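You operate a simulated robot arm through the tools that you are given. There is no shell and no other tool.

The job below is to be done with a simulated robot arm. You get a single attempt, and the scene is never put back.

## Task
Take the count card that says "1 greened" from the bench behind the punnet filler and leave it on the middle of the packing table. Open the bottom sample drawer, take the blue lot card marked "gate 2" from the bench behind the punnet filler and leave it in the inside of the bottom sample drawer, then shut the drawer. Open the middle sample drawer, fetch the pot labelled "winter" from the bench behind the brush bar jig and set it in the inside of the middle sample drawer, then shut the drawer. Put the card box from the bench behind the brush bar jig on the black wiper. Take the beige brush on the middle of the side bench and put it away on the third board from the bottom of the stores shelving. The order is free. Set down upright: count card, blue lot card, pot, card box.
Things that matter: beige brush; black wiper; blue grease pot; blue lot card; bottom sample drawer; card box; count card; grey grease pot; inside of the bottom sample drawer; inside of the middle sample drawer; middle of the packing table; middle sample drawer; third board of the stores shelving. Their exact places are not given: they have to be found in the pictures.

It is judged by the outcome, as a careful person would: the job done as asked, and still so three seconds after it is handed in. It fails if anything else is knocked over, pushed out of place, dropped, spilled or broken.

## Robot
A 6-joint arm with a two-finger gripper on a trunk, on a base that drives. Base frame: it is fixed to the floor where the robot stands at the start and does not move with it; the origin is under the middle of the robot, x ahead of it, y to its left, z up. Units: m, rad, N and s.
With the tool pointing down near the work surface it reaches from about 0.24 to 0.48 m from the robot's upright axis, wherever it stands. Its first joint turns from -2.007 to 2.007 rad. Places, roughly: beige brush (13x6x8 cm) [-1.4, -1.4, 0.9]; black wiper (15x14x2 cm) [-1.4, -2.2, 0.9]; blue grease pot, grey grease pot [-1.5, -1.75, 1]; blue lot card [-2.25, -1.25, 1]; bottom sample drawer [-3.1, 1, 0.2]; card box [-1.75, -2, 1]; count card [-2.5, -0.75, 1]; inside of the bottom sample drawer [-3.2, 0.9, 0.2]; inside of the middle sample drawer [-3.2, 0.9, 0.4]; middle of the packing table [-0.2, -3.3, 0.8]; middle sample drawer [-3.1, 1, 0.5]; third board of the stores shelving [2.6, -7.3, 1]. Payload 2.1 kg.
The tool frame sits at the grasp point between the pads (the TCP): z along the fingers, y along the line on which they close. The tips reach 0.02 m beyond it. The gripper opens to 0.1 m. The gripper's body begins 0.063 m behind the TCP.
Orientation is told as [roll, pitch, yaw] about the base's x, y, z axes, in that order, counted from this pose: with the fingers straight down and closing along the base's y, the tool's x points along the base's -x, its y along +y and its z along -z.

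## Interface
- The arm moves only by the tool send_rows. Its argument "plan" is a list of rows, each an object of numbers (a shift or turn left out is 0, a gripper value left out holds the last): "tx", "ty", "tz": the shift along the tool's x, y, z in units of 25 mm (1.0 is 25 mm); "ax", "ay", "az": the turn, a rotation vector about the tool's x, y, z in units of 4 degrees (1.0 is 4 degrees); "fingers": the gripper command, from -1 (fully open) to 1 (shut), values between in proportion. In form: [{"tx": .., "ty": .., "tz": .., "ax": .., "ay": .., "az": .., "fingers": ..}, ...]. A call has 1 to 20 rows; each row shifts and turns the commanded pose from where the row before left it, along the tool's axes as they then stand. A call with a number of a shift or a turn outside -1 to 1 is refused whole. A row lasts 0.2 s, in which the tool goes at most 0.05 m and 0.15 rad; a call with a longer step from one row to the next is refused whole, and so is a gripper value outside its range. A pose out of reach is approached as far as the arm can. The call stops where the force on the tool passes 40 N (or 10 N more than at its start, if that is more) or the arm is blocked; 0.2 s more then pass. The fingers move at their own pace (about 0.153 m/s each) and stop on an object; they squeeze with about 20 N. The grip force told is the motor's: it shows also when the fingers shut on nothing. Time passes only in rows, and 0.2 s behind the last, so rows that do not move let the fingers close. It gives the time, the measured TCP pose, the force on the tool (base axes), the opening and the grip force at its end, in the units of the frame above (readings bear some noise), with the torque about the TCP (base axes, N m) and any sound that the robot's microphone picked up.
- Cameras (640 x 400 px; columns grow to the right, rows downward): "scene" is now at [0.018, 0.1116, 1.5843]; the picture's right is [-0.29, -0.96, 0.00], its down [-0.69, 0.21, -0.70] and it looks along [0.67, -0.20, -0.72] (base axes); focal length 256 px, centre (320, 200). "wrist" rides on the gripper at [0.07, -0.018, -0.099] in the tool frame; the picture's right is [0.26, 0.97, 0.00], its down [-0.75, 0.20, -0.63] and it looks along [-0.61, 0.16, 0.78] (tool axes); focal length 230 px, centre (320, 200).
- capture(camera): a new picture of that camera. No time passes.
- move_column(by): slides the trunk up (or, below 0, down) by that many m; the arm and the scene camera ride with it, the base frame stays. It gives what a move gives, with no picture.
- steer(legs): drives the robot by 1 to 6 legs, each [ahead, turn to the left] in m and rad, along the robot's own axes; the way and the turn of a leg run together, so that a leg with both is an arc; at most 1.5 m and 3.142 rad a leg. The arm and the cameras ride along, it lands a little off, and it stops where it bumps. It gives what a move gives.
- head_to(pan, tilt): turns the head with the scene camera to pan (to the left, within 2.705 rad either way) and tilt (down, from -0.506 to 1.204), counted from straight ahead of the robot. It gives what a move gives.
- pixel_to_xyz(camera, pixels): for up to 12 pixels [column, row] of the newest picture of that camera ("zoom" is the newest enlarged one), the place [x, y, z] in the base frame of the surface seen there, good to about 0.003 m, but the place of the scene camera against the robot may be out by one fixed shift of up to 0.012 m in any direction. No time passes.
- close_up(camera, box): a new picture of the part [left, top, right, bottom] of that camera's present view, enlarged. No time passes.
- sign_off(): hands the job in; it is judged then, once.

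Leave the gripper open and the arm clear of the work at the hand-in unless told otherwise.

The tools are called after "Call:" as a command line: name --argument value ..., lists and objects as JSON in quotes. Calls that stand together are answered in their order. send_rows: Moves the arm, as the interface text tells. Its arguments: {"type":"object","properties":{"plan":{"type":"array","items":{"type":"object","properties":{"tx":{"type":"number"},"ty":{"type":"number"},"tz":{"type":"number"},"ax":{"type":"number"},"ay":{"type":"number"},"az":{"type":"number"},"fingers":{"type":"number"}}}}},"required":["plan"]} The other tools are called the same way: move_column (by) slides the trunk up or down; steer (legs) drives the base; head_to (pan, tilt) turns the head that bears the scene camera; capture (camera) takes a picture; pixel_to_xyz (camera, pixels) gives the place of the surface under pixels of a picture; close_up (camera, box) takes an enlarged picture of a part of a camera's view; sign_off () hands the job in.

At the start:

```text
clock: 0.0
ee_pos: [0.2514, -0.1043, 1.1629]
tcp_rot: [0.001, 0.0, 0.001]
wrist_force: [0.0, -0.1, 0.4]
wrist_torque: [0.03, 0.01, -0.03]
gripper_width: 0.0997
finger_force: 0.0
trunk travel left (down, up): [-0.8, 0.19]
robot x, y, heading: [0.002, 0.0008, 0.004]
head pan, tilt: [-0.291, 0.799]
```

scene: 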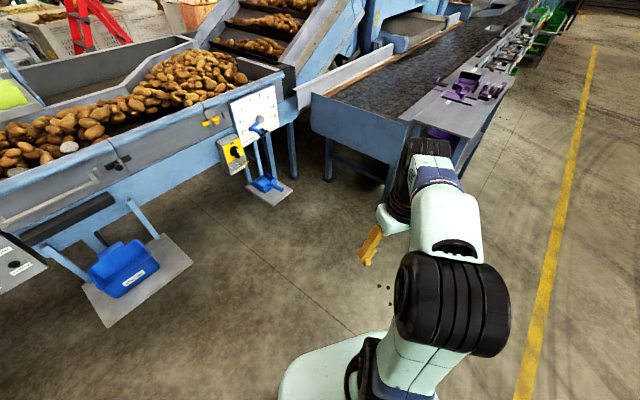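
wrist: 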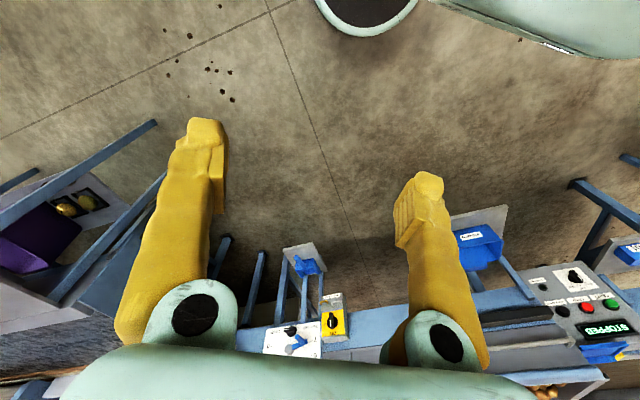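

I see a potato packing line ahead. The work places are mostly behind and to the right of the robot, so I'll turn the head to look around.

Call:
head_to --pan -2.3 --tilt 0.4

Call:
capture --camera "scene"

Call:
head_to --pan 2.7 --tilt 0.4

Call:
capture --camera "scene"

Call:
head_to --pan -1.3 --tilt 0.3

Call:
capture --camera "scene"

```text
clock: 1.9
ee_pos: [0.2501, -0.1038, 1.1628]
tcp_rot: [-0.001, -0.001, -0.002]
wrist_force: [0.3, 0.0, -0.7]
wrist_torque: [-0.02, 0.03, 0.01]
gripper_width: 0.1003
finger_force: 0.1
trunk travel left (down, up): [-0.8, 0.19]
robot x, y, heading: [-0.0004, -0.0005, -0.003]
head pan, tilt: [-2.3, 0.4]
```

```text
taken
```

scene: 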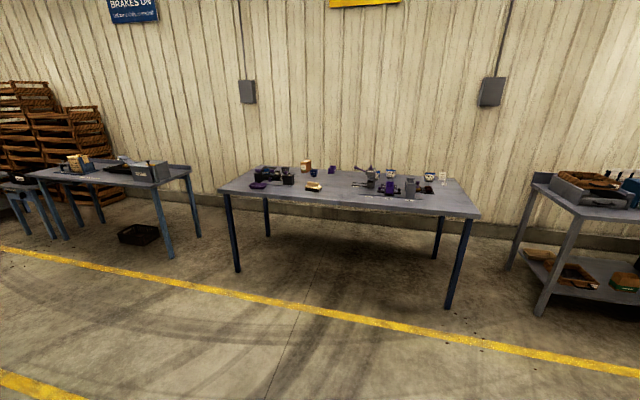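

```text
clock: 5.9
ee_pos: [0.2513, -0.1042, 1.1628]
tcp_rot: [0.0, 0.0, 0.001]
wrist_force: [-0.5, 0.9, -0.3]
wrist_torque: [0.0, -0.03, -0.01]
gripper_width: 0.1001
finger_force: 0.1
trunk travel left (down, up): [-0.8, 0.19]
robot x, y, heading: [-0.0009, -0.0013, -0.002]
head pan, tilt: [2.7, 0.4]
```

```text
taken
```

scene: 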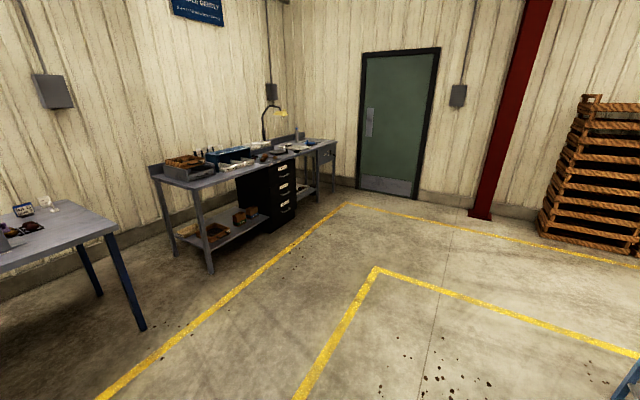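

```text
clock: 9.1
ee_pos: [0.251, -0.1038, 1.1614]
tcp_rot: [0.0, 0.0, 0.0]
wrist_force: [-0.6, -0.3, 0.6]
wrist_torque: [0.0, 0.04, 0.0]
gripper_width: 0.0998
finger_force: 0.0
trunk travel left (down, up): [-0.8, 0.19]
robot x, y, heading: [-0.0005, 0.0007, 0.0]
head pan, tilt: [-1.3, 0.3]
```

```text
taken
```

scene: 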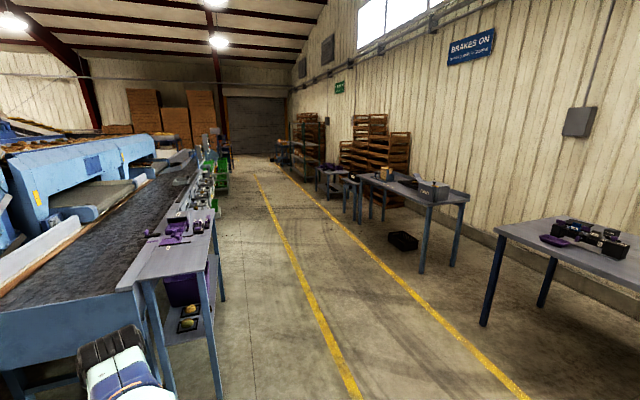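

The side bench with the small items is behind me on the right. I'll look at it enlarged.

Call:
head_to --pan -2.3 --tilt 0.3

Call:
close_up --camera "scene" --box '[230, 170, 360, 250]'

Call:
close_up --camera "scene" --box '[340, 170, 470, 250]'

Call:
capture --camera "scene"

```text
clock: 10.4
ee_pos: [0.2511, -0.1027, 1.1625]
tcp_rot: [0.001, 0.001, -0.001]
wrist_force: [0.6, 0.0, -0.7]
wrist_torque: [-0.01, -0.04, -0.01]
gripper_width: 0.1001
finger_force: 0.0
trunk travel left (down, up): [-0.8, 0.19]
robot x, y, heading: [-0.0, -0.0004, -0.001]
head pan, tilt: [-2.3, 0.3]
```

```text
4.92 times, centred on (295, 210) of scene
```

zoom: 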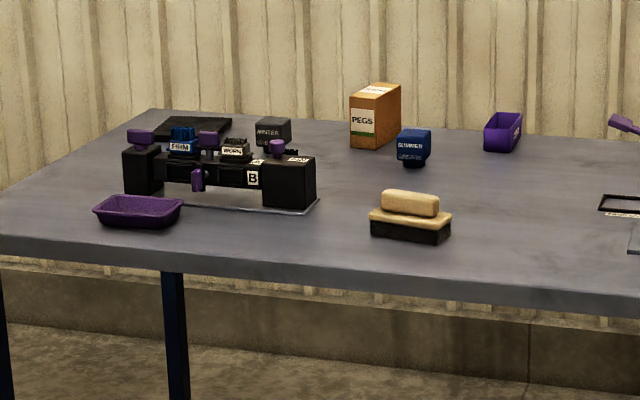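

```text
4.92 times, centred on (405, 210) of scene
```

zoom: 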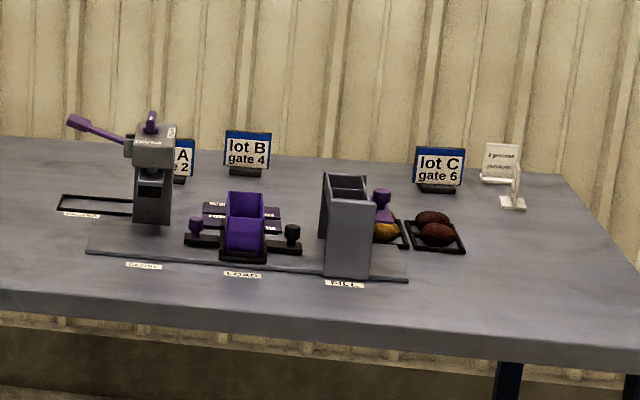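

```text
taken
```

scene: 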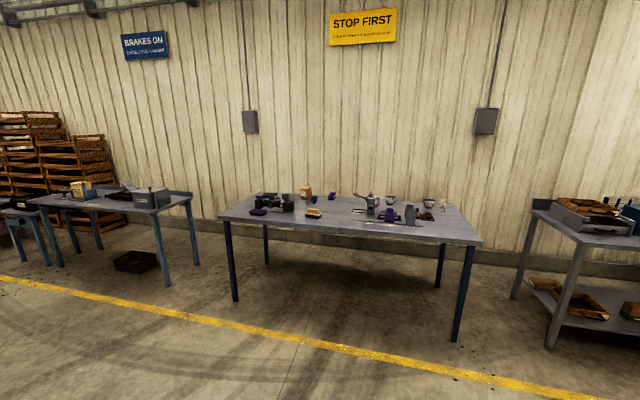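

I'll map the bench corners and items in the newest picture.

Call:
pixel_to_xyz --camera "scene" --pixels '[[222, 214], [476, 243], [258, 193], [452, 205], [313, 212], [291, 203], [305, 194], [331, 197], [389, 199], [428, 203], [441, 206], [372, 205]]'

Call:
pixel_to_xyz --camera "scene" --pixels '[[240, 320], [452, 370], [100, 215], [30, 205], [150, 207], [180, 194], [90, 190], [580, 235], [540, 210], [480, 365], [233, 300], [455, 340]]'

```text
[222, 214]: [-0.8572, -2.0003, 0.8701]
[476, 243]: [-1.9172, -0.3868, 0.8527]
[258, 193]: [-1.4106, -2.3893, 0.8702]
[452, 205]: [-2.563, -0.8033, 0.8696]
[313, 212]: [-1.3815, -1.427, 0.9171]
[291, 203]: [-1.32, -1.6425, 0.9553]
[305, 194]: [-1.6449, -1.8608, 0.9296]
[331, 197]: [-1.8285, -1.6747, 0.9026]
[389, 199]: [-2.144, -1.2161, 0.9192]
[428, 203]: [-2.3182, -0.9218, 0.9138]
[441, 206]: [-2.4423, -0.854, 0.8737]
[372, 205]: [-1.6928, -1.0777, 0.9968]
```

```text
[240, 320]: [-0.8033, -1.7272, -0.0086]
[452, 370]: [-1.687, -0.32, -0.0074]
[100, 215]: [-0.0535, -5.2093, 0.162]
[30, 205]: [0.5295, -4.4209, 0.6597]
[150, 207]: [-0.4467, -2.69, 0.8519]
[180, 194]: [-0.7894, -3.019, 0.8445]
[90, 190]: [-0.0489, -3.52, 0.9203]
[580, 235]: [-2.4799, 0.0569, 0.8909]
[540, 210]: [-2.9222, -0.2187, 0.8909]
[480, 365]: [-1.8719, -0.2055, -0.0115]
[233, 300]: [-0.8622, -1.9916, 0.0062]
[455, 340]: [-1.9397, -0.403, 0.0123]
```

The bench is about 1.93 m × 0.7 m, with its items deep on it. I'll look down at my own base to judge how close I can drive.

Call:
head_to --pan 0.0 --tilt 1.2

Call:
capture --camera "scene"

Call:
head_to --pan -1.57 --tilt 1.2

Call:
capture --camera "scene"

```text
clock: 12.5
ee_pos: [0.2508, -0.1035, 1.1621]
tcp_rot: [0.0, 0.001, 0.0]
wrist_force: [-0.2, 0.4, 0.1]
wrist_torque: [0.01, 0.0, -0.07]
gripper_width: 0.1001
finger_force: 0.0
trunk travel left (down, up): [-0.8, 0.19]
robot x, y, heading: [-0.0008, 0.0003, 0.001]
head pan, tilt: [0.0, 1.201]
```

```text
taken
```

scene: 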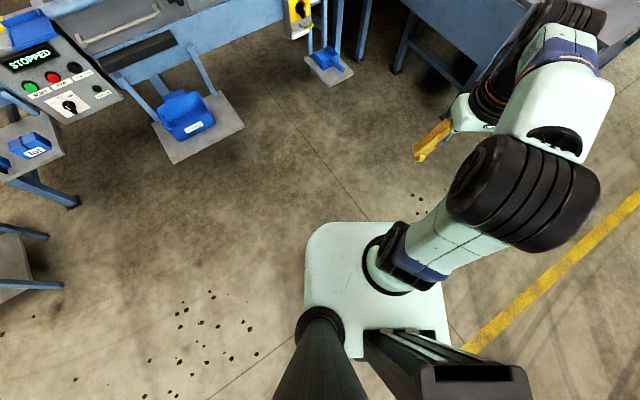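

```text
clock: 14.2
ee_pos: [0.2515, -0.1055, 1.1629]
tcp_rot: [0.0, -0.002, 0.0]
wrist_force: [-0.4, -0.3, 0.2]
wrist_torque: [0.01, -0.02, 0.01]
gripper_width: 0.0999
finger_force: 0.0
trunk travel left (down, up): [-0.8, 0.19]
robot x, y, heading: [-0.0026, -0.001, 0.002]
head pan, tilt: [-1.571, 1.201]
```

```text
taken
```

scene: 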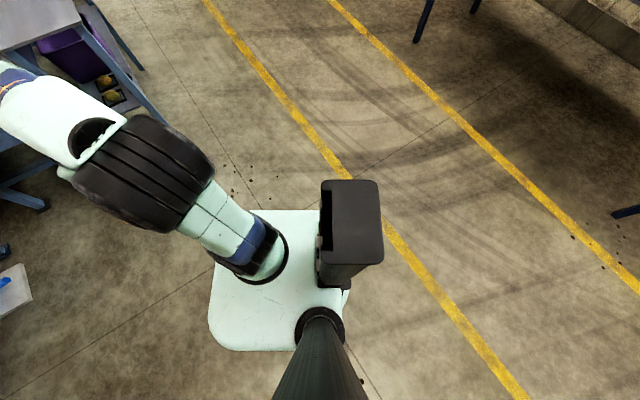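

I'll measure the base footprint and arm mounting.

Call:
pixel_to_xyz --camera "scene" --pixels '[[225, 215], [215, 340], [245, 280], [285, 240], [320, 325], [350, 210], [330, 290], [300, 215], [240, 255], [350, 250], [120, 170], [360, 280]]'

Call:
head_to --pan -2.5 --tilt 1.2

Call:
capture --camera "scene"

```text
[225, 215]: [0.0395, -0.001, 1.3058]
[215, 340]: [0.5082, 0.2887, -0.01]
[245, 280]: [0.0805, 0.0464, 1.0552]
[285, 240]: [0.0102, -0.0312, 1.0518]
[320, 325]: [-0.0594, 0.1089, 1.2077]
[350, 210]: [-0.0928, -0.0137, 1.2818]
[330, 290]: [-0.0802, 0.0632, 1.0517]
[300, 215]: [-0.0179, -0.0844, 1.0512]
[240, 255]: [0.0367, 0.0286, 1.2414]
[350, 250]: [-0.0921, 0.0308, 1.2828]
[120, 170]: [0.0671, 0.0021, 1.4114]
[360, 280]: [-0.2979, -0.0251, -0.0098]
```

```text
clock: 15.4
ee_pos: [0.2506, -0.1039, 1.1631]
tcp_rot: [0.0, -0.001, 0.0]
wrist_force: [-0.1, -0.7, 0.1]
wrist_torque: [0.01, 0.01, 0.0]
gripper_width: 0.1003
finger_force: 0.0
trunk travel left (down, up): [-0.8, 0.19]
robot x, y, heading: [-0.0009, 0.0016, 0.002]
head pan, tilt: [-2.499, 1.201]
```

```text
taken
```

scene: 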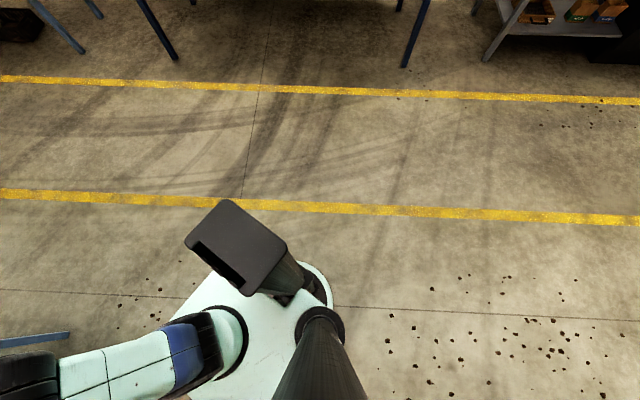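

The arm stands on a plate at z≈1.05. I'll check the wrist picture for how the base looks at floor level.

Call:
capture --camera "wrist"

Call:
pixel_to_xyz --camera "wrist" --pixels '[[365, 10], [320, 5], [415, 5], [560, 30], [600, 20], [470, 5], [540, 42], [630, 50]]'

```text
taken
```

wrist: 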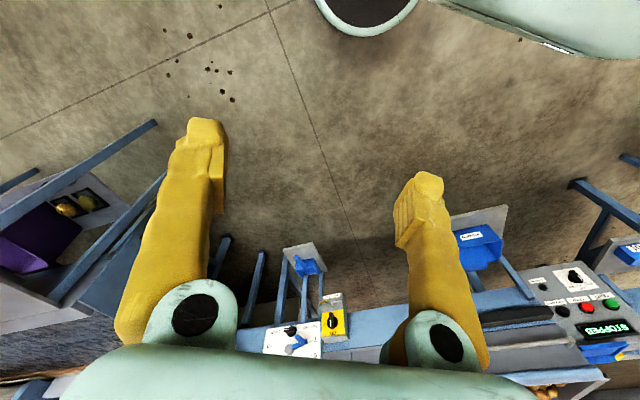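

```text
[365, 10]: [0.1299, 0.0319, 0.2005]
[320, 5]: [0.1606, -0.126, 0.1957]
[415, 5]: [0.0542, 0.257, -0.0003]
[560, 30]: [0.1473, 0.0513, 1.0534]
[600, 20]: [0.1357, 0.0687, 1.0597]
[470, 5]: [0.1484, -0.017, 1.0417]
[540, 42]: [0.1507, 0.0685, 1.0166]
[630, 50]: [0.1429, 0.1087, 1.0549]
```

The base is a low disc (top z≈0.2) while the arm plate sits at z≈1.05, so the base can roll under the bench while the plate passes above. I'll check the column edges and the clearance for turning right.

Call:
head_to --pan -1.2 --tilt 0.9

Call:
capture --camera "scene"

Call:
pixel_to_xyz --camera "scene" --pixels '[[60, 60], [100, 100], [20, 100], [150, 130], [130, 60], [10, 150], [325, 300], [370, 300], [345, 290], [100, 300]]'

```text
clock: 16.9
ee_pos: [0.2506, -0.1044, 1.1626]
tcp_rot: [-0.002, 0.0, 0.0]
wrist_force: [0.5, 0.3, 0.3]
wrist_torque: [0.02, 0.01, 0.0]
gripper_width: 0.1
finger_force: 0.1
trunk travel left (down, up): [-0.8, 0.19]
robot x, y, heading: [-0.0011, 0.0016, 0.003]
head pan, tilt: [-1.201, 0.901]
```

```text
taken
```

scene: 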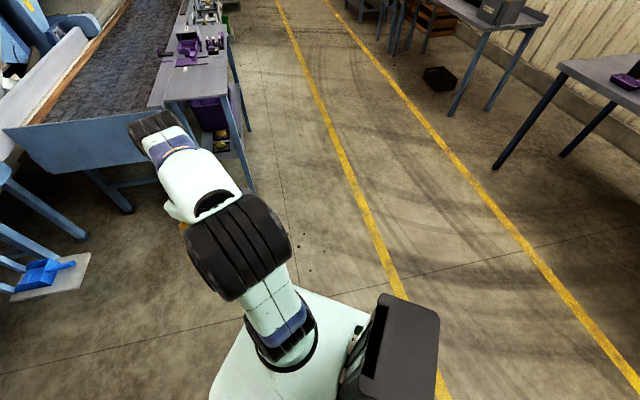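

```text
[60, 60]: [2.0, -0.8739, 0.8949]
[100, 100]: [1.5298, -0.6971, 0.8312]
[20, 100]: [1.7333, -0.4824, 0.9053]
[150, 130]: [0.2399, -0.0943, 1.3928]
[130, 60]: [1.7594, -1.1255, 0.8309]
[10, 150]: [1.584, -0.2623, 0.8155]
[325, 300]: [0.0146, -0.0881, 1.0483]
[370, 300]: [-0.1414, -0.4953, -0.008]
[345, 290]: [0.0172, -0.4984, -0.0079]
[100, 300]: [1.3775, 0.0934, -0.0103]
```

There is clear space all round. I'll turn right to face the side bench and approach to about 0.7 m from its front edge, then look.

Call:
steer --legs '[[0, -2.56], [1.1, 0]]'

Call:
head_to --pan 0.3 --tilt 0.6

Call:
capture --camera "scene"

```text
clock: 28.6
ee_pos: [-1.1816, -0.6935, 1.1629]
tcp_rot: [0.0, 0.0, -2.532]
wrist_force: [0.2, 0.3, -0.5]
wrist_torque: [0.05, 0.05, -0.03]
gripper_width: 0.1
finger_force: 0.1
trunk travel left (down, up): [-0.8, 0.19]
robot x, y, heading: [-0.918, -0.6327, -2.532]
head pan, tilt: [-1.201, 0.901]
```

```text
clock: 30.2
ee_pos: [-1.1819, -0.6932, 1.1637]
tcp_rot: [0.0, 0.001, -2.534]
wrist_force: [1.0, -0.1, 0.1]
wrist_torque: [-0.02, 0.01, -0.01]
gripper_width: 0.1001
finger_force: 0.1
trunk travel left (down, up): [-0.8, 0.19]
robot x, y, heading: [-0.9154, -0.6352, -2.532]
head pan, tilt: [0.3, 0.6]
```

```text
taken
```

scene: 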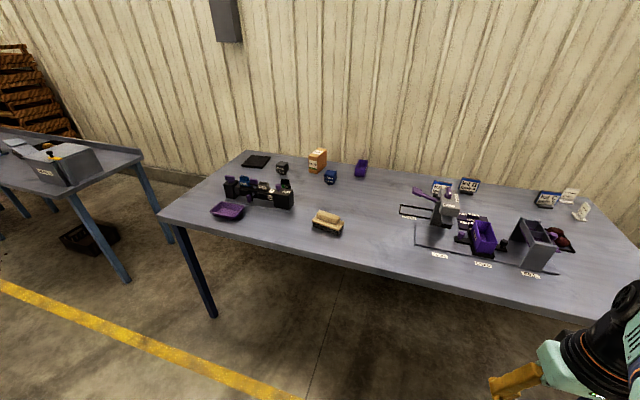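

Now I see the bench well. I'll enlarge both halves for labels and positions.

Call:
close_up --camera "scene" --box '[200, 130, 400, 255]'

Call:
pixel_to_xyz --camera "zoom" --pixels '[[182, 95], [150, 85], [222, 85], [190, 112], [265, 130], [375, 85], [418, 150], [515, 125], [405, 300], [100, 260], [280, 205], [90, 180]]'

Call:
pixel_to_xyz --camera "scene" --pixels '[[160, 214], [245, 152], [590, 320], [620, 320], [600, 205], [300, 254]]'

Call:
close_up --camera "scene" --box '[400, 160, 610, 291]'

Call:
pixel_to_xyz --camera "zoom" --pixels '[[125, 85], [210, 80], [450, 120], [515, 110], [550, 155], [500, 140], [60, 110], [150, 160], [250, 245], [410, 245], [510, 240], [120, 265]]'

```text
3.20 times, centred on (300, 192) of scene
```

zoom: 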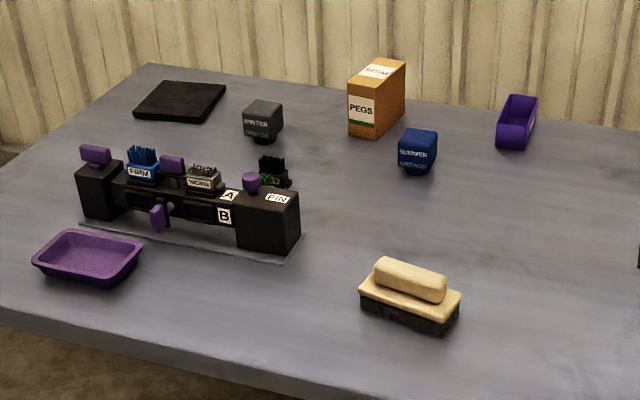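

```text
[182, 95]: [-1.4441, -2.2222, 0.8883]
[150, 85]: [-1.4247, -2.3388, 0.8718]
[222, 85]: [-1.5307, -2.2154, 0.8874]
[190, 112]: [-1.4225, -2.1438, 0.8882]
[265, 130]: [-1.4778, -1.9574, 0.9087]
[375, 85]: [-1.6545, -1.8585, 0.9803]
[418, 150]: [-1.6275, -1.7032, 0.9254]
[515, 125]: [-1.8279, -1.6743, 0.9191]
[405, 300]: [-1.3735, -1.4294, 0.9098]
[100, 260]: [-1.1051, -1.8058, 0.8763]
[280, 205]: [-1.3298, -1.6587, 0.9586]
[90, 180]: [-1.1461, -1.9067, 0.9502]
```

```text
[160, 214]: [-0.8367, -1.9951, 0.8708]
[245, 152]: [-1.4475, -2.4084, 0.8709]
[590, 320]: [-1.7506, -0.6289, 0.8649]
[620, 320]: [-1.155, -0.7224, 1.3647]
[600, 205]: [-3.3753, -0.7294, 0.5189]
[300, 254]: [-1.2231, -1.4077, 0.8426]
```

```text
3.05 times, centred on (505, 226) of scene
```

zoom: 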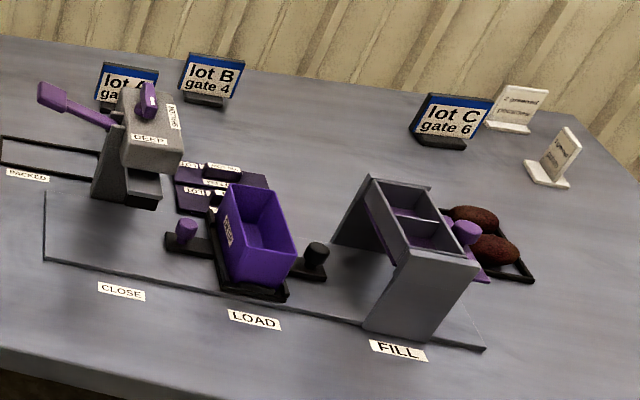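

```text
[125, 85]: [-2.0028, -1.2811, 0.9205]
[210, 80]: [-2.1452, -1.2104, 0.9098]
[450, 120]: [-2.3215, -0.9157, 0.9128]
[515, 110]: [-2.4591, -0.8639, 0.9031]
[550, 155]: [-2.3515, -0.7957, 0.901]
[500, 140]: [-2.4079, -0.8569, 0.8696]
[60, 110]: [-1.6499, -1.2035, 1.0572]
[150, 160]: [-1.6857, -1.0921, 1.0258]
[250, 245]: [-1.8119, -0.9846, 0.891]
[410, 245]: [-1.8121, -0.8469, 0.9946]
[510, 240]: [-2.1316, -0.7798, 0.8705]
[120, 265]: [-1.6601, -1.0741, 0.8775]
```

The "gate 2" card is lot A, behind the press. Two count cards stand at the right end, which I'll tell apart closer. First I'll check where the column stands relative to the plate, to know how far over the bench I may drive.

Call:
head_to --pan -1.9 --tilt 1.2

Call:
close_up --camera "scene" --box '[200, 120, 480, 295]'

Call:
pixel_to_xyz --camera "zoom" --pixels '[[250, 130], [240, 250], [300, 250], [350, 200], [380, 280], [340, 300], [320, 330], [230, 320], [370, 330], [180, 200], [400, 370], [280, 340]]'

```text
clock: 32.3
ee_pos: [-1.1843, -0.6934, 1.1626]
tcp_rot: [-0.001, 0.001, -2.533]
wrist_force: [-0.2, -0.3, 0.3]
wrist_torque: [0.0, -0.02, 0.01]
gripper_width: 0.1002
finger_force: 0.0
trunk travel left (down, up): [-0.8, 0.19]
robot x, y, heading: [-0.9171, -0.6346, -2.538]
head pan, tilt: [-1.901, 1.201]
```

```text
2.29 times, centred on (340, 208) of scene
```

zoom: 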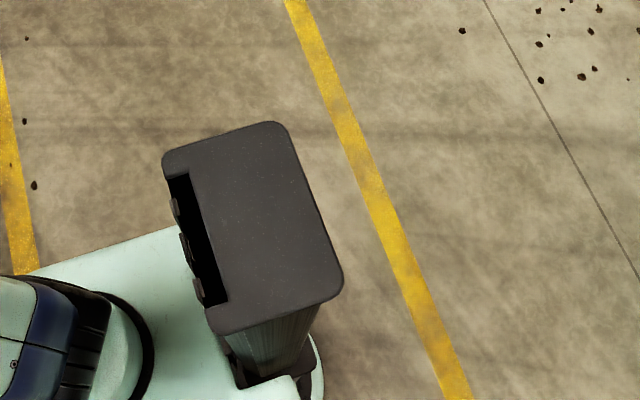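

```text
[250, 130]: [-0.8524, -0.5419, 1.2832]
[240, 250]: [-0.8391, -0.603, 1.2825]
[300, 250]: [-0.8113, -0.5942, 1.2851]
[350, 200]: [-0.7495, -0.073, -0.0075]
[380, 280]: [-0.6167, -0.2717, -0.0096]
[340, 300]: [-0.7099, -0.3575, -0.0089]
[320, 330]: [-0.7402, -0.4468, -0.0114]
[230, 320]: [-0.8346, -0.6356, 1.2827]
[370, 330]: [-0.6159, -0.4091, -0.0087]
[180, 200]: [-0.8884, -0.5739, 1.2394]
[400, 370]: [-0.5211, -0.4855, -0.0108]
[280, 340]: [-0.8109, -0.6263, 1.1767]
```

The column front is about 6 cm behind the robot's axis, so I can bring the axis right up to the bench edge with the plate over it. Next I'll test how far the arm reaches in free space here (bench edge is 0.7 m ahead).

Call:
send_rows --plan '[{"tx": -1, "ty": 0.35}, {"tx": -1, "ty": 0.35}, {"tx": -1, "ty": 0.35}, {"tx": -1, "ty": 0.35}, {"tx": -1, "ty": 0.35}, {"tx": -1, "ty": 0.35}, {"tx": -1, "ty": 0.35}, {"tx": -1, "ty": 0.35}, {"tx": -1, "ty": 0.35}, {"tx": -1, "ty": 0.35}, {"tx": -1, "ty": 0.35}, {"tx": -1, "ty": 0.35}, {}, {}]'

```text
clock: 35.3
ee_pos: [-1.2844, -0.8929, 1.1186]
tcp_rot: [-0.001, -0.001, -2.533]
wrist_force: [0.1, -0.1, -0.5]
wrist_torque: [0.0, 0.01, 0.03]
gripper_width: 0.0999
finger_force: 0.1
out of reach, approached as far as the arm can: row 7, 8, 9, 10, 11, 12
trunk travel left (down, up): [-0.8, 0.19]
robot x, y, heading: [-0.9178, -0.6335, -2.537]
head pan, tilt: [-1.901, 1.201]
```

Tool-down reach ends at about 0.45 m at this height. Now I'll pull back a bit, tilt the tool 45° outward, and test the reach again.

Call:
send_rows --plan '[{"tx": 1}, {"tx": 1}, {"tx": 1}, {"tx": 1}, {"tx": 1}, {"ay": -1}, {"ay": -1}, {"ay": -1}, {"ay": -1}, {"ay": -1}, {"ay": -1}, {"ay": -1}, {"ay": -1}, {"ay": -1}, {"ay": -1}, {"ay": -1}, {}]'

```text
clock: 38.9
ee_pos: [-1.203, -0.8376, 1.12]
tcp_rot: [0.002, -0.767, -2.529]
wrist_force: [-0.8, 0.2, 0.3]
wrist_torque: [0.0, 0.0, -0.01]
gripper_width: 0.1
finger_force: 0.0
out of reach, approached as far as the arm can: row 13, 14, 15, 16
trunk travel left (down, up): [-0.8, 0.19]
robot x, y, heading: [-0.9219, -0.6363, -2.535]
head pan, tilt: [-1.901, 1.201]
```

Tilt worked. Now push straight forward with this tilt to find the limit.

Call:
send_rows --plan '[{"tz": 0.694, "tx": -0.72}, {"tz": 0.694, "tx": -0.72}, {"tz": 0.694, "tx": -0.72}, {"tz": 0.694, "tx": -0.72}, {"tz": 0.694, "tx": -0.72}, {"tz": 0.694, "tx": -0.72}, {"tz": 0.694, "tx": -0.72}, {"tz": 0.694, "tx": -0.72}, {"tz": 0.694, "tx": -0.72}, {"tz": 0.694, "tx": -0.72}, {"tz": 0.694, "tx": -0.72}, {"tz": 0.694, "tx": -0.72}, {"tz": 0.694, "tx": -0.72}, {"tz": 0.694, "tx": -0.72}, {}]'

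```text
clock: 42.1
ee_pos: [-1.428, -0.9954, 1.107]
tcp_rot: [0.0, -0.767, -2.533]
wrist_force: [-0.1, 0.6, 0.4]
wrist_torque: [-0.03, 0.01, -0.01]
gripper_width: 0.1
finger_force: 0.1
out of reach, approached as far as the arm can: row 12, 13, 14
trunk travel left (down, up): [-0.8, 0.19]
robot x, y, heading: [-0.9142, -0.6343, -2.532]
head pan, tilt: [-1.901, 1.201]
```

With 45° tilt it reaches 0.63 m. Next I'll test reach at bench-object height: move down 0.175 m, then push outwards again (still in free space in front of the bench edge).

Call:
send_rows --plan '[{"tz": 0.72, "tx": 0.694}, {"tz": 0.72, "tx": 0.694}, {"tz": 0.72, "tx": 0.694}, {"tz": 0.72, "tx": 0.694}, {"tz": 0.72, "tx": 0.694}, {"tz": 0.72, "tx": 0.694}, {"tz": 0.72, "tx": 0.694}, {"tz": 0.694, "tx": -0.72}, {"tz": 0.694, "tx": -0.72}, {}]'

```text
clock: 44.3
ee_pos: [-1.4321, -0.9997, 0.9391]
tcp_rot: [-0.001, -0.767, -2.533]
wrist_force: [0.5, 1.1, -0.4]
wrist_torque: [-0.01, 0.01, -0.01]
gripper_width: 0.1001
finger_force: 0.0
out of reach, approached as far as the arm can: row 8, 9
trunk travel left (down, up): [-0.8, 0.19]
robot x, y, heading: [-0.9193, -0.6322, -2.528]
head pan, tilt: [-1.901, 1.201]
```

Reach is 0.63 m at bench height too. I'll test 60° tilt for more reach.

Call:
send_rows --plan '[{"tz": -1}, {"tz": -1}, {"ay": -1}, {"ay": -1}, {"ay": -1}, {"ay": -1}, {"tz": 0.866, "tx": -0.5}, {"tz": 0.866, "tx": -0.5}, {"tz": 0.866, "tx": -0.5}, {"tz": 0.866, "tx": -0.5}, {"tz": 0.866, "tx": -0.5}, {}]'

```text
clock: 46.9
ee_pos: [-1.458, -1.0255, 0.9783]
tcp_rot: [-0.001, -1.046, -2.532]
wrist_force: [-0.6, -0.9, 0.2]
wrist_torque: [0.01, 0.02, -0.01]
gripper_width: 0.1004
finger_force: 0.1
out of reach, approached as far as the arm can: row 9, 10, 11
trunk travel left (down, up): [-0.8, 0.19]
robot x, y, heading: [-0.919, -0.631, -2.533]
head pan, tilt: [-1.901, 1.201]
```

60° tilt reaches 0.67 m. I'll retract and raise the arm, then shift left along the bench to s≈0.37 m from its left end.

Call:
send_rows --plan '[{"tz": -0.866, "tx": 0.5}, {"tz": -0.866, "tx": 0.5}, {"tz": -0.866, "tx": 0.5}, {"tz": -0.866, "tx": 0.5}, {"tz": -0.866, "tx": 0.5}, {"tz": -0.866, "tx": 0.5}, {"tz": -0.866, "tx": 0.5}, {"tz": -0.5, "tx": -0.866}, {"tz": -0.5, "tx": -0.866}, {"tz": -0.5, "tx": -0.866}, {"tz": -0.5, "tx": -0.866}, {"tz": -0.5, "tx": -0.866}, {"tz": -0.5, "tx": -0.866}, {"tz": -0.5, "tx": -0.866}, {}]'

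Call:
steer --legs '[[0, 1.571], [0.8, 0], [0, -1.586]]'

Call:
head_to --pan 0.0 --tilt 0.7

Call:
capture --camera "scene"

```text
clock: 50.1
ee_pos: [-1.3173, -0.9241, 1.1486]
tcp_rot: [0.0, -1.047, -2.532]
wrist_force: [-0.7, 0.4, 0.4]
wrist_torque: [-0.03, 0.01, 0.0]
gripper_width: 0.0999
finger_force: 0.1
trunk travel left (down, up): [-0.8, 0.19]
robot x, y, heading: [-0.9182, -0.637, -2.53]
head pan, tilt: [-1.901, 1.201]
```

```text
clock: 62.2
ee_pos: [-0.8387, -1.5808, 1.1489]
tcp_rot: [0.0, -1.046, -2.536]
wrist_force: [0.3, -0.3, -0.4]
wrist_torque: [-0.05, -0.01, -0.03]
gripper_width: 0.0999
finger_force: 0.0
trunk travel left (down, up): [-0.8, 0.19]
robot x, y, heading: [-0.4375, -1.2915, -2.538]
head pan, tilt: [-1.901, 1.201]
```

```text
clock: 64.0
ee_pos: [-0.8398, -1.58, 1.1483]
tcp_rot: [0.0, -1.049, -2.536]
wrist_force: [0.1, 0.7, -0.7]
wrist_torque: [-0.03, 0.0, 0.0]
gripper_width: 0.1
finger_force: 0.1
trunk travel left (down, up): [-0.8, 0.19]
robot x, y, heading: [-0.4361, -1.2953, -2.543]
head pan, tilt: [0.0, 0.7]
```

```text
taken
```

scene: 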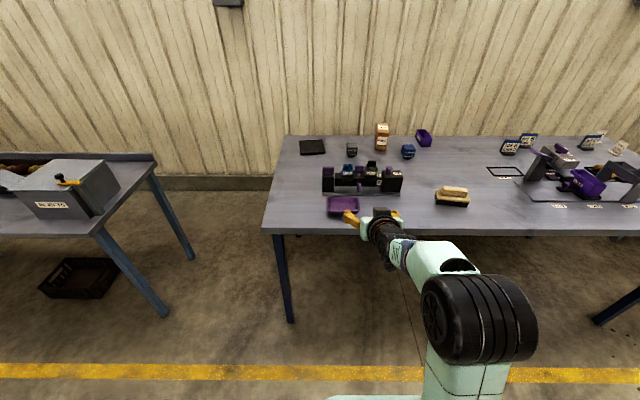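

I'm lined up near s≈0.35. I'll refine the bench edge and object positions from here.

Call:
pixel_to_xyz --camera "scene" --pixels '[[264, 231], [284, 137], [330, 231], [560, 232], [420, 137], [290, 315], [283, 245], [312, 146], [382, 130], [352, 148], [342, 205], [408, 148]]'

Call:
close_up --camera "scene" --box '[280, 115, 480, 240]'

Call:
pixel_to_xyz --camera "zoom" --pixels '[[62, 85], [142, 85], [62, 120], [142, 120], [310, 45], [350, 45], [325, 110], [220, 100], [245, 100], [230, 120], [205, 105], [320, 35]]'

```text
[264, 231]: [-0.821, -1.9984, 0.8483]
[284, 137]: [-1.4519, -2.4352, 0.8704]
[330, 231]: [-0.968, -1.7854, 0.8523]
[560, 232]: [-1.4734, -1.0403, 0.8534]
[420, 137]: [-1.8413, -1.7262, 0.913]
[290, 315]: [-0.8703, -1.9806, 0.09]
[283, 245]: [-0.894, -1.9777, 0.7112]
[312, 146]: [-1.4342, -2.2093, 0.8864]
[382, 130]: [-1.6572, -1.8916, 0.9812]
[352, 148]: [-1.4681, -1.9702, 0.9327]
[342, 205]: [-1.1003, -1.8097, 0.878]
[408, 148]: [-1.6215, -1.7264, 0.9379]
```

```text
3.20 times, centred on (380, 178) of scene
```

zoom: 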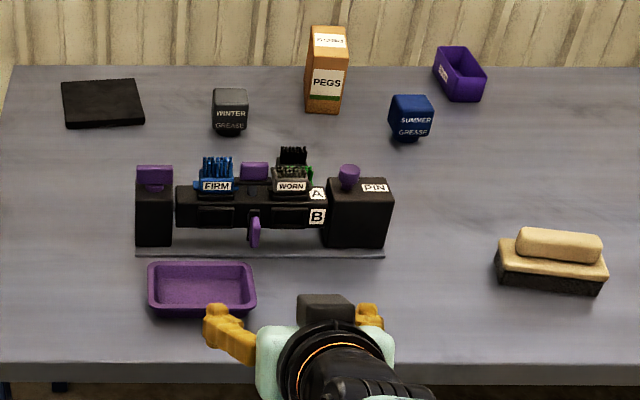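

```text
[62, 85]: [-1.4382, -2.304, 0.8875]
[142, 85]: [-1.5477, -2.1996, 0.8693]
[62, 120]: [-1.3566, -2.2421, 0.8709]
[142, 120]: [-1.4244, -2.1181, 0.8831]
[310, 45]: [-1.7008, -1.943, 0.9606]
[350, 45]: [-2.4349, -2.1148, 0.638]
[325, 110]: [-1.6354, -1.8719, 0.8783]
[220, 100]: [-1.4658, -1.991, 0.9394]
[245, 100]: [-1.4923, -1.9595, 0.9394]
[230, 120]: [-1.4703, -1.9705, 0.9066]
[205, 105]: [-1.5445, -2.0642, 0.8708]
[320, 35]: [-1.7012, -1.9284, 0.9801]
```

Everything is mapped. I'll raise the trunk by 5 cm so the plate clears the jig knobs, then drive forward 0.73 m so that the axis sits over the bench's front edge (column still about 4 cm clear).

Call:
move_column --by 0.06

Call:
steer --legs '[[0.5, 0]]'

Call:
head_to --pan 0.0 --tilt 1.0

Call:
capture --camera "scene"

Call:
capture --camera "wrist"

```text
clock: 65.0
ee_pos: [-0.8391, -1.5802, 1.2091]
tcp_rot: [-0.001, -1.046, -2.536]
wrist_force: [-0.6, -0.5, 0.2]
wrist_torque: [0.0, -0.01, 0.0]
gripper_width: 0.0999
finger_force: 0.0
trunk travel left (down, up): [-0.86, 0.13]
robot x, y, heading: [-0.4394, -1.2929, -2.534]
head pan, tilt: [0.0, 0.7]
```

```text
clock: 68.0
ee_pos: [-1.2571, -1.8679, 1.2087]
tcp_rot: [-0.001, -1.049, -2.538]
wrist_force: [1.1, 0.3, 0.8]
wrist_torque: [-0.02, 0.02, 0.03]
gripper_width: 0.1002
finger_force: 0.1
trunk travel left (down, up): [-0.86, 0.13]
robot x, y, heading: [-0.8599, -1.5808, -2.543]
head pan, tilt: [0.0, 0.7]
```

```text
clock: 68.8
ee_pos: [-1.2591, -1.8681, 1.2085]
tcp_rot: [-0.001, -1.047, -2.536]
wrist_force: [0.3, 0.6, -0.1]
wrist_torque: [-0.01, -0.01, 0.0]
gripper_width: 0.1001
finger_force: 0.1
trunk travel left (down, up): [-0.86, 0.13]
robot x, y, heading: [-0.8546, -1.5826, -2.538]
head pan, tilt: [0.0, 1.0]
```

```text
taken
```

scene: 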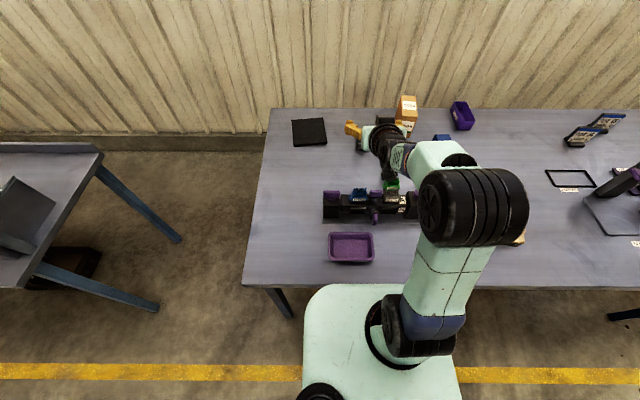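

```text
taken
```

wrist: 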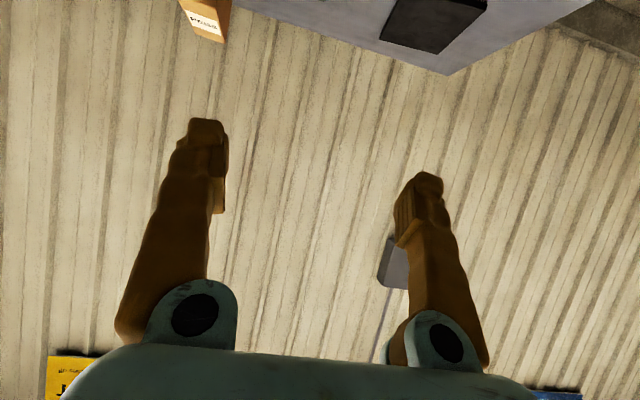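

Position is d≈-0.20, s≈0.365. I'll drive the last 0.22 m.

Call:
steer --legs '[[0.215, -0.005]]'

Call:
capture --camera "scene"

```text
clock: 70.5
ee_pos: [-1.4368, -1.9863, 1.209]
tcp_rot: [-0.001, -1.048, -2.545]
wrist_force: [0.1, -0.1, -0.1]
wrist_torque: [0.0, 0.01, -0.01]
gripper_width: 0.1
finger_force: 0.0
trunk travel left (down, up): [-0.86, 0.13]
robot x, y, heading: [-1.0324, -1.7005, -2.547]
head pan, tilt: [0.0, 1.0]
```

```text
taken
```

scene: 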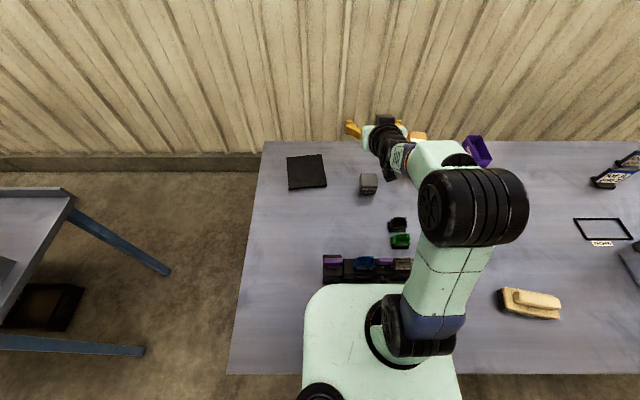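

No bump; the axis is at d≈0.01, s≈0.365. I'll set the tool upright over the bench to look at the card box with the wrist camera.

Call:
send_rows --plan '[{"tz": -0.866, "tx": 0.5}, {"tz": -0.866, "tx": 0.5}, {"tz": -0.866, "tx": 0.5}, {"tz": -0.866, "tx": 0.5}, {"ay": 1, "ty": -0.33}, {"ay": 1, "ty": -0.33}, {"ay": 1, "ty": -0.33}, {"ay": 1, "ty": -0.33}, {"ay": 1, "ty": -0.33}, {"ay": 1, "ty": -0.33}, {"ay": 1, "ty": -0.33}, {"ay": 1, "ty": -0.33}, {"ay": 1, "ty": -0.33}, {"ay": 1, "ty": -0.33}, {"ay": 1, "ty": -0.33}, {"ay": 1, "ty": -0.33}, {"ay": 1, "ty": -0.33}, {"ay": 1, "ty": -0.33}, {"ay": 1, "ty": -0.33}, {}]'

Call:
capture --camera "wrist"

Call:
capture --camera "scene"

```text
clock: 74.7
ee_pos: [-1.4265, -1.8307, 1.2152]
tcp_rot: [-0.02, -0.047, -2.57]
wrist_force: [0.1, 0.0, -0.1]
wrist_torque: [0.01, 0.05, -0.03]
gripper_width: 0.0999
finger_force: 0.2
out of reach, approached as far as the arm can: row 4, 6
trunk travel left (down, up): [-0.86, 0.13]
robot x, y, heading: [-1.033, -1.7008, -2.544]
head pan, tilt: [0.0, 1.0]
```

```text
taken
```

wrist: 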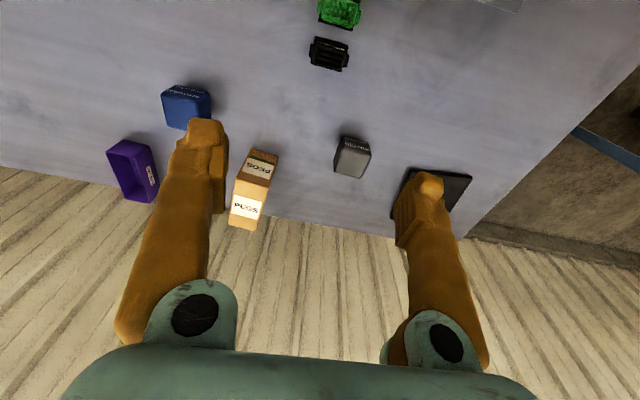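

```text
taken
```

scene: 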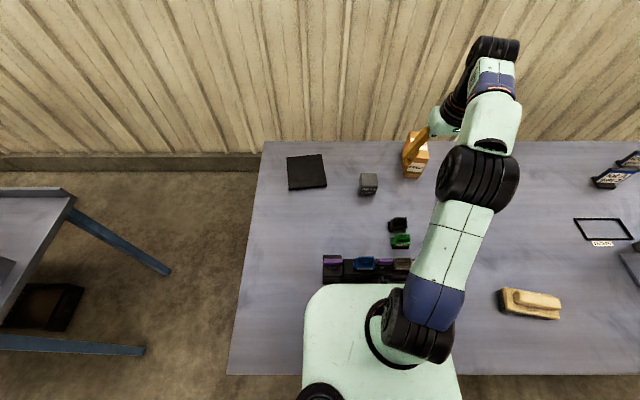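

Now close up on the box and pot in the wrist view to get exact corners.

Call:
close_up --camera "wrist" --box '[210, 130, 400, 249]'

```text
3.36 times, centred on (305, 190) of wrist
```

zoom: 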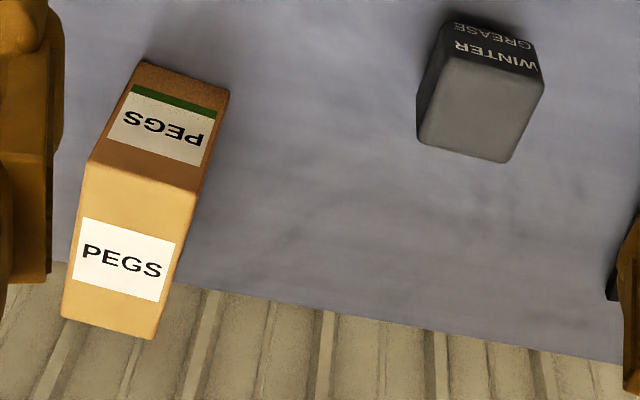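

Call:
pixel_to_xyz --camera "zoom" --pixels '[[95, 170], [192, 193], [66, 312], [150, 332], [125, 250], [145, 68], [222, 98], [440, 60], [535, 85], [425, 140], [505, 155], [480, 110]]'

Call:
pixel_to_xyz --camera "wrist" --pixels '[[412, 172], [470, 178], [460, 205], [440, 185], [395, 212], [455, 235]]'

```text
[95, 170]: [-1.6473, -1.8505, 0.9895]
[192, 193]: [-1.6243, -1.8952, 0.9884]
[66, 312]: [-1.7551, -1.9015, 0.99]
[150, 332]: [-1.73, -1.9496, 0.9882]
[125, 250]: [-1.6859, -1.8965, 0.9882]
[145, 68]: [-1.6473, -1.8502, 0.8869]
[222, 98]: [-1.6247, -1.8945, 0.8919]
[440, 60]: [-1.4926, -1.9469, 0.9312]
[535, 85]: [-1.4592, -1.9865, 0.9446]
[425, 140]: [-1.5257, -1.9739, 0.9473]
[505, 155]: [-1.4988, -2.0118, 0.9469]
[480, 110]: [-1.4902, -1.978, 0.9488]
```

```text
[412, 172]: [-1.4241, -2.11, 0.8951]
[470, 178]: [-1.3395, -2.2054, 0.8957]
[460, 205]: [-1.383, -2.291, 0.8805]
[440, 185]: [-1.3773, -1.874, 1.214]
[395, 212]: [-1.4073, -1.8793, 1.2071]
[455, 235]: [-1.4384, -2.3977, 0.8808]
```

Box found: 5.2 cm × 12 cm × 11.5 cm, top z=0.989, centre (-1.689, -1.899), long axis at heading ≈ -2.70. I'll lower the trunk back by 6 cm and nudge forward 2 cm to bring it within reach.

Call:
pixel_to_xyz --camera "scene" --pixels '[[333, 262], [365, 262], [400, 263], [400, 240], [340, 150]]'

Call:
move_column --by -0.05

Call:
steer --legs '[[0.022, 0]]'

```text
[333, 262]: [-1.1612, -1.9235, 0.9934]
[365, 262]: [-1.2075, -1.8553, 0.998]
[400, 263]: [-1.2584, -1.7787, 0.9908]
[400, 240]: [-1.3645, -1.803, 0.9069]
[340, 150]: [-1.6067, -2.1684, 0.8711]
```

```text
clock: 75.6
ee_pos: [-1.427, -1.8319, 1.1678]
tcp_rot: [-0.02, -0.046, -2.57]
wrist_force: [0.3, -0.7, -0.5]
wrist_torque: [0.01, 0.0, 0.0]
gripper_width: 0.1002
finger_force: 0.1
trunk travel left (down, up): [-0.81, 0.18]
robot x, y, heading: [-1.0369, -1.6986, -2.546]
head pan, tilt: [0.0, 1.0]
```

```text
clock: 76.4
ee_pos: [-1.4411, -1.8407, 1.1671]
tcp_rot: [-0.019, -0.053, -2.571]
wrist_force: [1.0, 0.8, -0.2]
wrist_torque: [-0.02, 0.06, 0.0]
gripper_width: 0.1
finger_force: 0.1
trunk travel left (down, up): [-0.81, 0.18]
robot x, y, heading: [-1.0556, -1.7175, -2.54]
head pan, tilt: [0.0, 1.0]
```

Now a pre-grasp move: turn the tool to heading -2.70, tilt it to ~60°, and go to about 7 cm above the box.

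Call:
send_rows --plan '[{"tx": -1, "ty": -0.53, "az": 0.93, "ax": -0.15}, {"tx": -1, "ty": -0.53, "az": 0.93, "ax": -0.15}, {"ay": -1, "tx": -0.488, "tz": 0.35, "ty": -0.077}, {"ay": -1, "tx": -0.463, "tz": 0.383, "ty": -0.077}, {"ay": -1, "tx": -0.435, "tz": 0.414, "ty": -0.077}, {"ay": -1, "tx": -0.405, "tz": 0.444, "ty": -0.077}, {"ay": -1, "tx": -0.373, "tz": 0.471, "ty": -0.077}, {"ay": -1, "tx": -0.34, "tz": 0.495, "ty": -0.077}, {"ay": -1, "tx": -0.304, "tz": 0.519, "ty": -0.077}, {"ay": -1, "tx": -0.267, "tz": 0.539, "ty": -0.077}, {"ay": -1, "tx": -0.229, "tz": 0.555, "ty": -0.077}, {"ay": -1, "tx": -0.189, "tz": 0.57, "ty": -0.077}, {"ay": -1, "tx": -0.15, "tz": 0.582, "ty": -0.077}, {"ay": -1, "tx": -0.108, "tz": 0.591, "ty": -0.077}, {"ay": -1, "tx": -0.067, "tz": 0.597, "ty": -0.077}, {"ay": -1, "tx": -0.025, "tz": 0.601, "ty": -0.077}, {}]'

Call:
capture --camera "scene"

```text
clock: 80.0
ee_pos: [-1.644, -1.8909, 1.0412]
tcp_rot: [0.013, -1.027, -2.71]
wrist_force: [0.3, 0.5, -0.2]
wrist_torque: [0.03, -0.03, -0.03]
gripper_width: 0.0999
finger_force: 0.1
out of reach, approached as far as the arm can: row 1, 2
trunk travel left (down, up): [-0.81, 0.18]
robot x, y, heading: [-1.0533, -1.7166, -2.544]
head pan, tilt: [0.0, 1.0]
```

```text
taken
```

scene: 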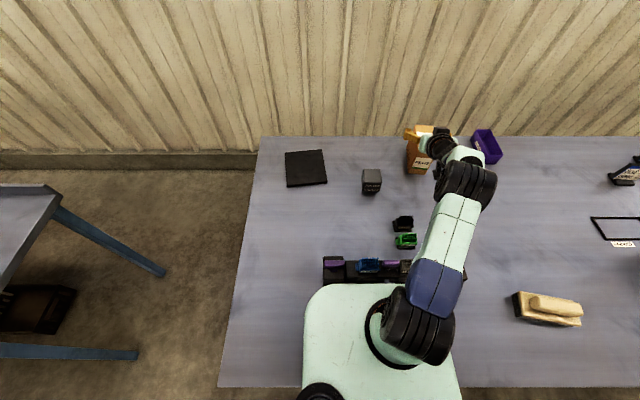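

I need 2.6 cm forward, 1.2 cm right and 7.6 cm down to straddle the box.

Call:
send_rows --plan '[{"tx": -0.544, "tz": 0.898, "ty": -0.46}, {"tx": 0.87, "tz": 0.527}, {"tx": 0.87, "tz": 0.527}, {"tx": 0.87, "tz": 0.527}, {}]'

Call:
capture --camera "wrist"

Call:
close_up --camera "scene" --box '[360, 90, 520, 190]'

```text
clock: 81.2
ee_pos: [-1.673, -1.8921, 0.9642]
tcp_rot: [0.014, -1.028, -2.712]
wrist_force: [0.0, 1.0, -0.7]
wrist_torque: [-0.02, 0.01, 0.03]
gripper_width: 0.0998
finger_force: 0.2
trunk travel left (down, up): [-0.81, 0.18]
robot x, y, heading: [-1.0542, -1.7148, -2.548]
head pan, tilt: [0.0, 1.0]
```

```text
taken
```

wrist: 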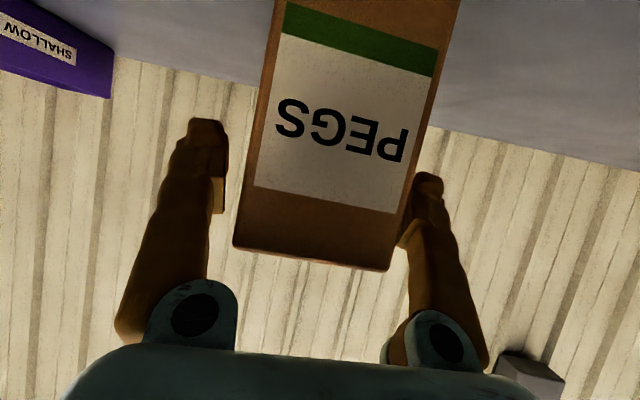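

```text
4.00 times, centred on (440, 140) of scene
```

zoom: 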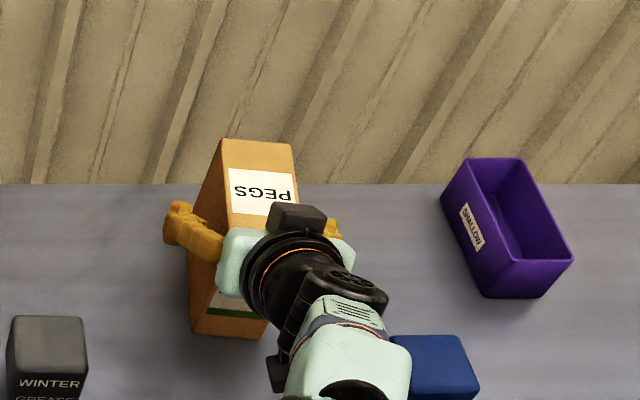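

The fingers straddle the box evenly. Closing the gripper.

Call:
send_rows --plan '[{"fingers": 0.0}, {"fingers": 0.4}, {"fingers": 1}, {"fingers": 1}, {"fingers": 1}]'

```text
clock: 82.4
ee_pos: [-1.6737, -1.8911, 0.9647]
tcp_rot: [0.013, -1.026, -2.713]
wrist_force: [-0.3, 0.3, -1.1]
wrist_torque: [-0.07, 0.03, -0.03]
gripper_width: 0.0597
finger_force: 19.6
trunk travel left (down, up): [-0.81, 0.18]
robot x, y, heading: [-1.0524, -1.7158, -2.551]
head pan, tilt: [0.0, 1.0]
```

Gripped at 6 cm width. I'll lift it 7.5 cm.

Call:
send_rows --plan '[{"tx": -0.428, "tz": -0.26}, {"tx": -0.855, "tz": -0.518}, {"tx": -0.855, "tz": -0.518}, {"tx": -0.428, "tz": -0.26}, {}]'

Call:
capture --camera "wrist"

Call:
capture --camera "scene"

```text
clock: 83.6
ee_pos: [-1.6758, -1.8953, 1.0372]
tcp_rot: [0.016, -1.027, -2.709]
wrist_force: [-0.3, -0.2, -2.6]
wrist_torque: [0.0, -0.03, 0.01]
gripper_width: 0.0598
finger_force: 19.7
trunk travel left (down, up): [-0.81, 0.18]
robot x, y, heading: [-1.0516, -1.7143, -2.548]
head pan, tilt: [0.0, 1.0]
```

```text
taken
```

wrist: 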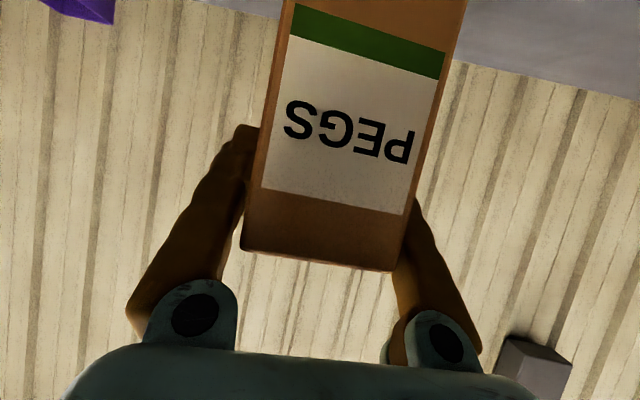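

```text
taken
```

scene: 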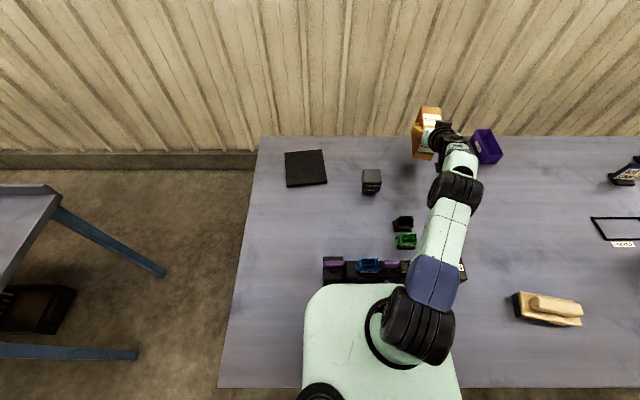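

The box (≈0.26 kg) is up and level. Now I'll get the wiper's exact place, using the pot's top to calibrate the scene camera's shift.

Call:
close_up --camera "scene" --box '[270, 130, 398, 210]'

```text
5.00 times, centred on (334, 170) of scene
```

zoom: 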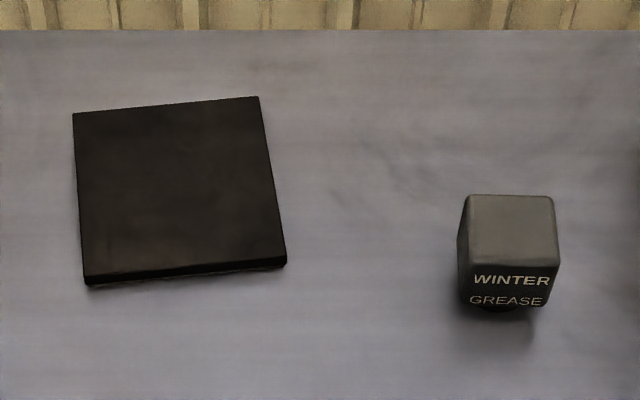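

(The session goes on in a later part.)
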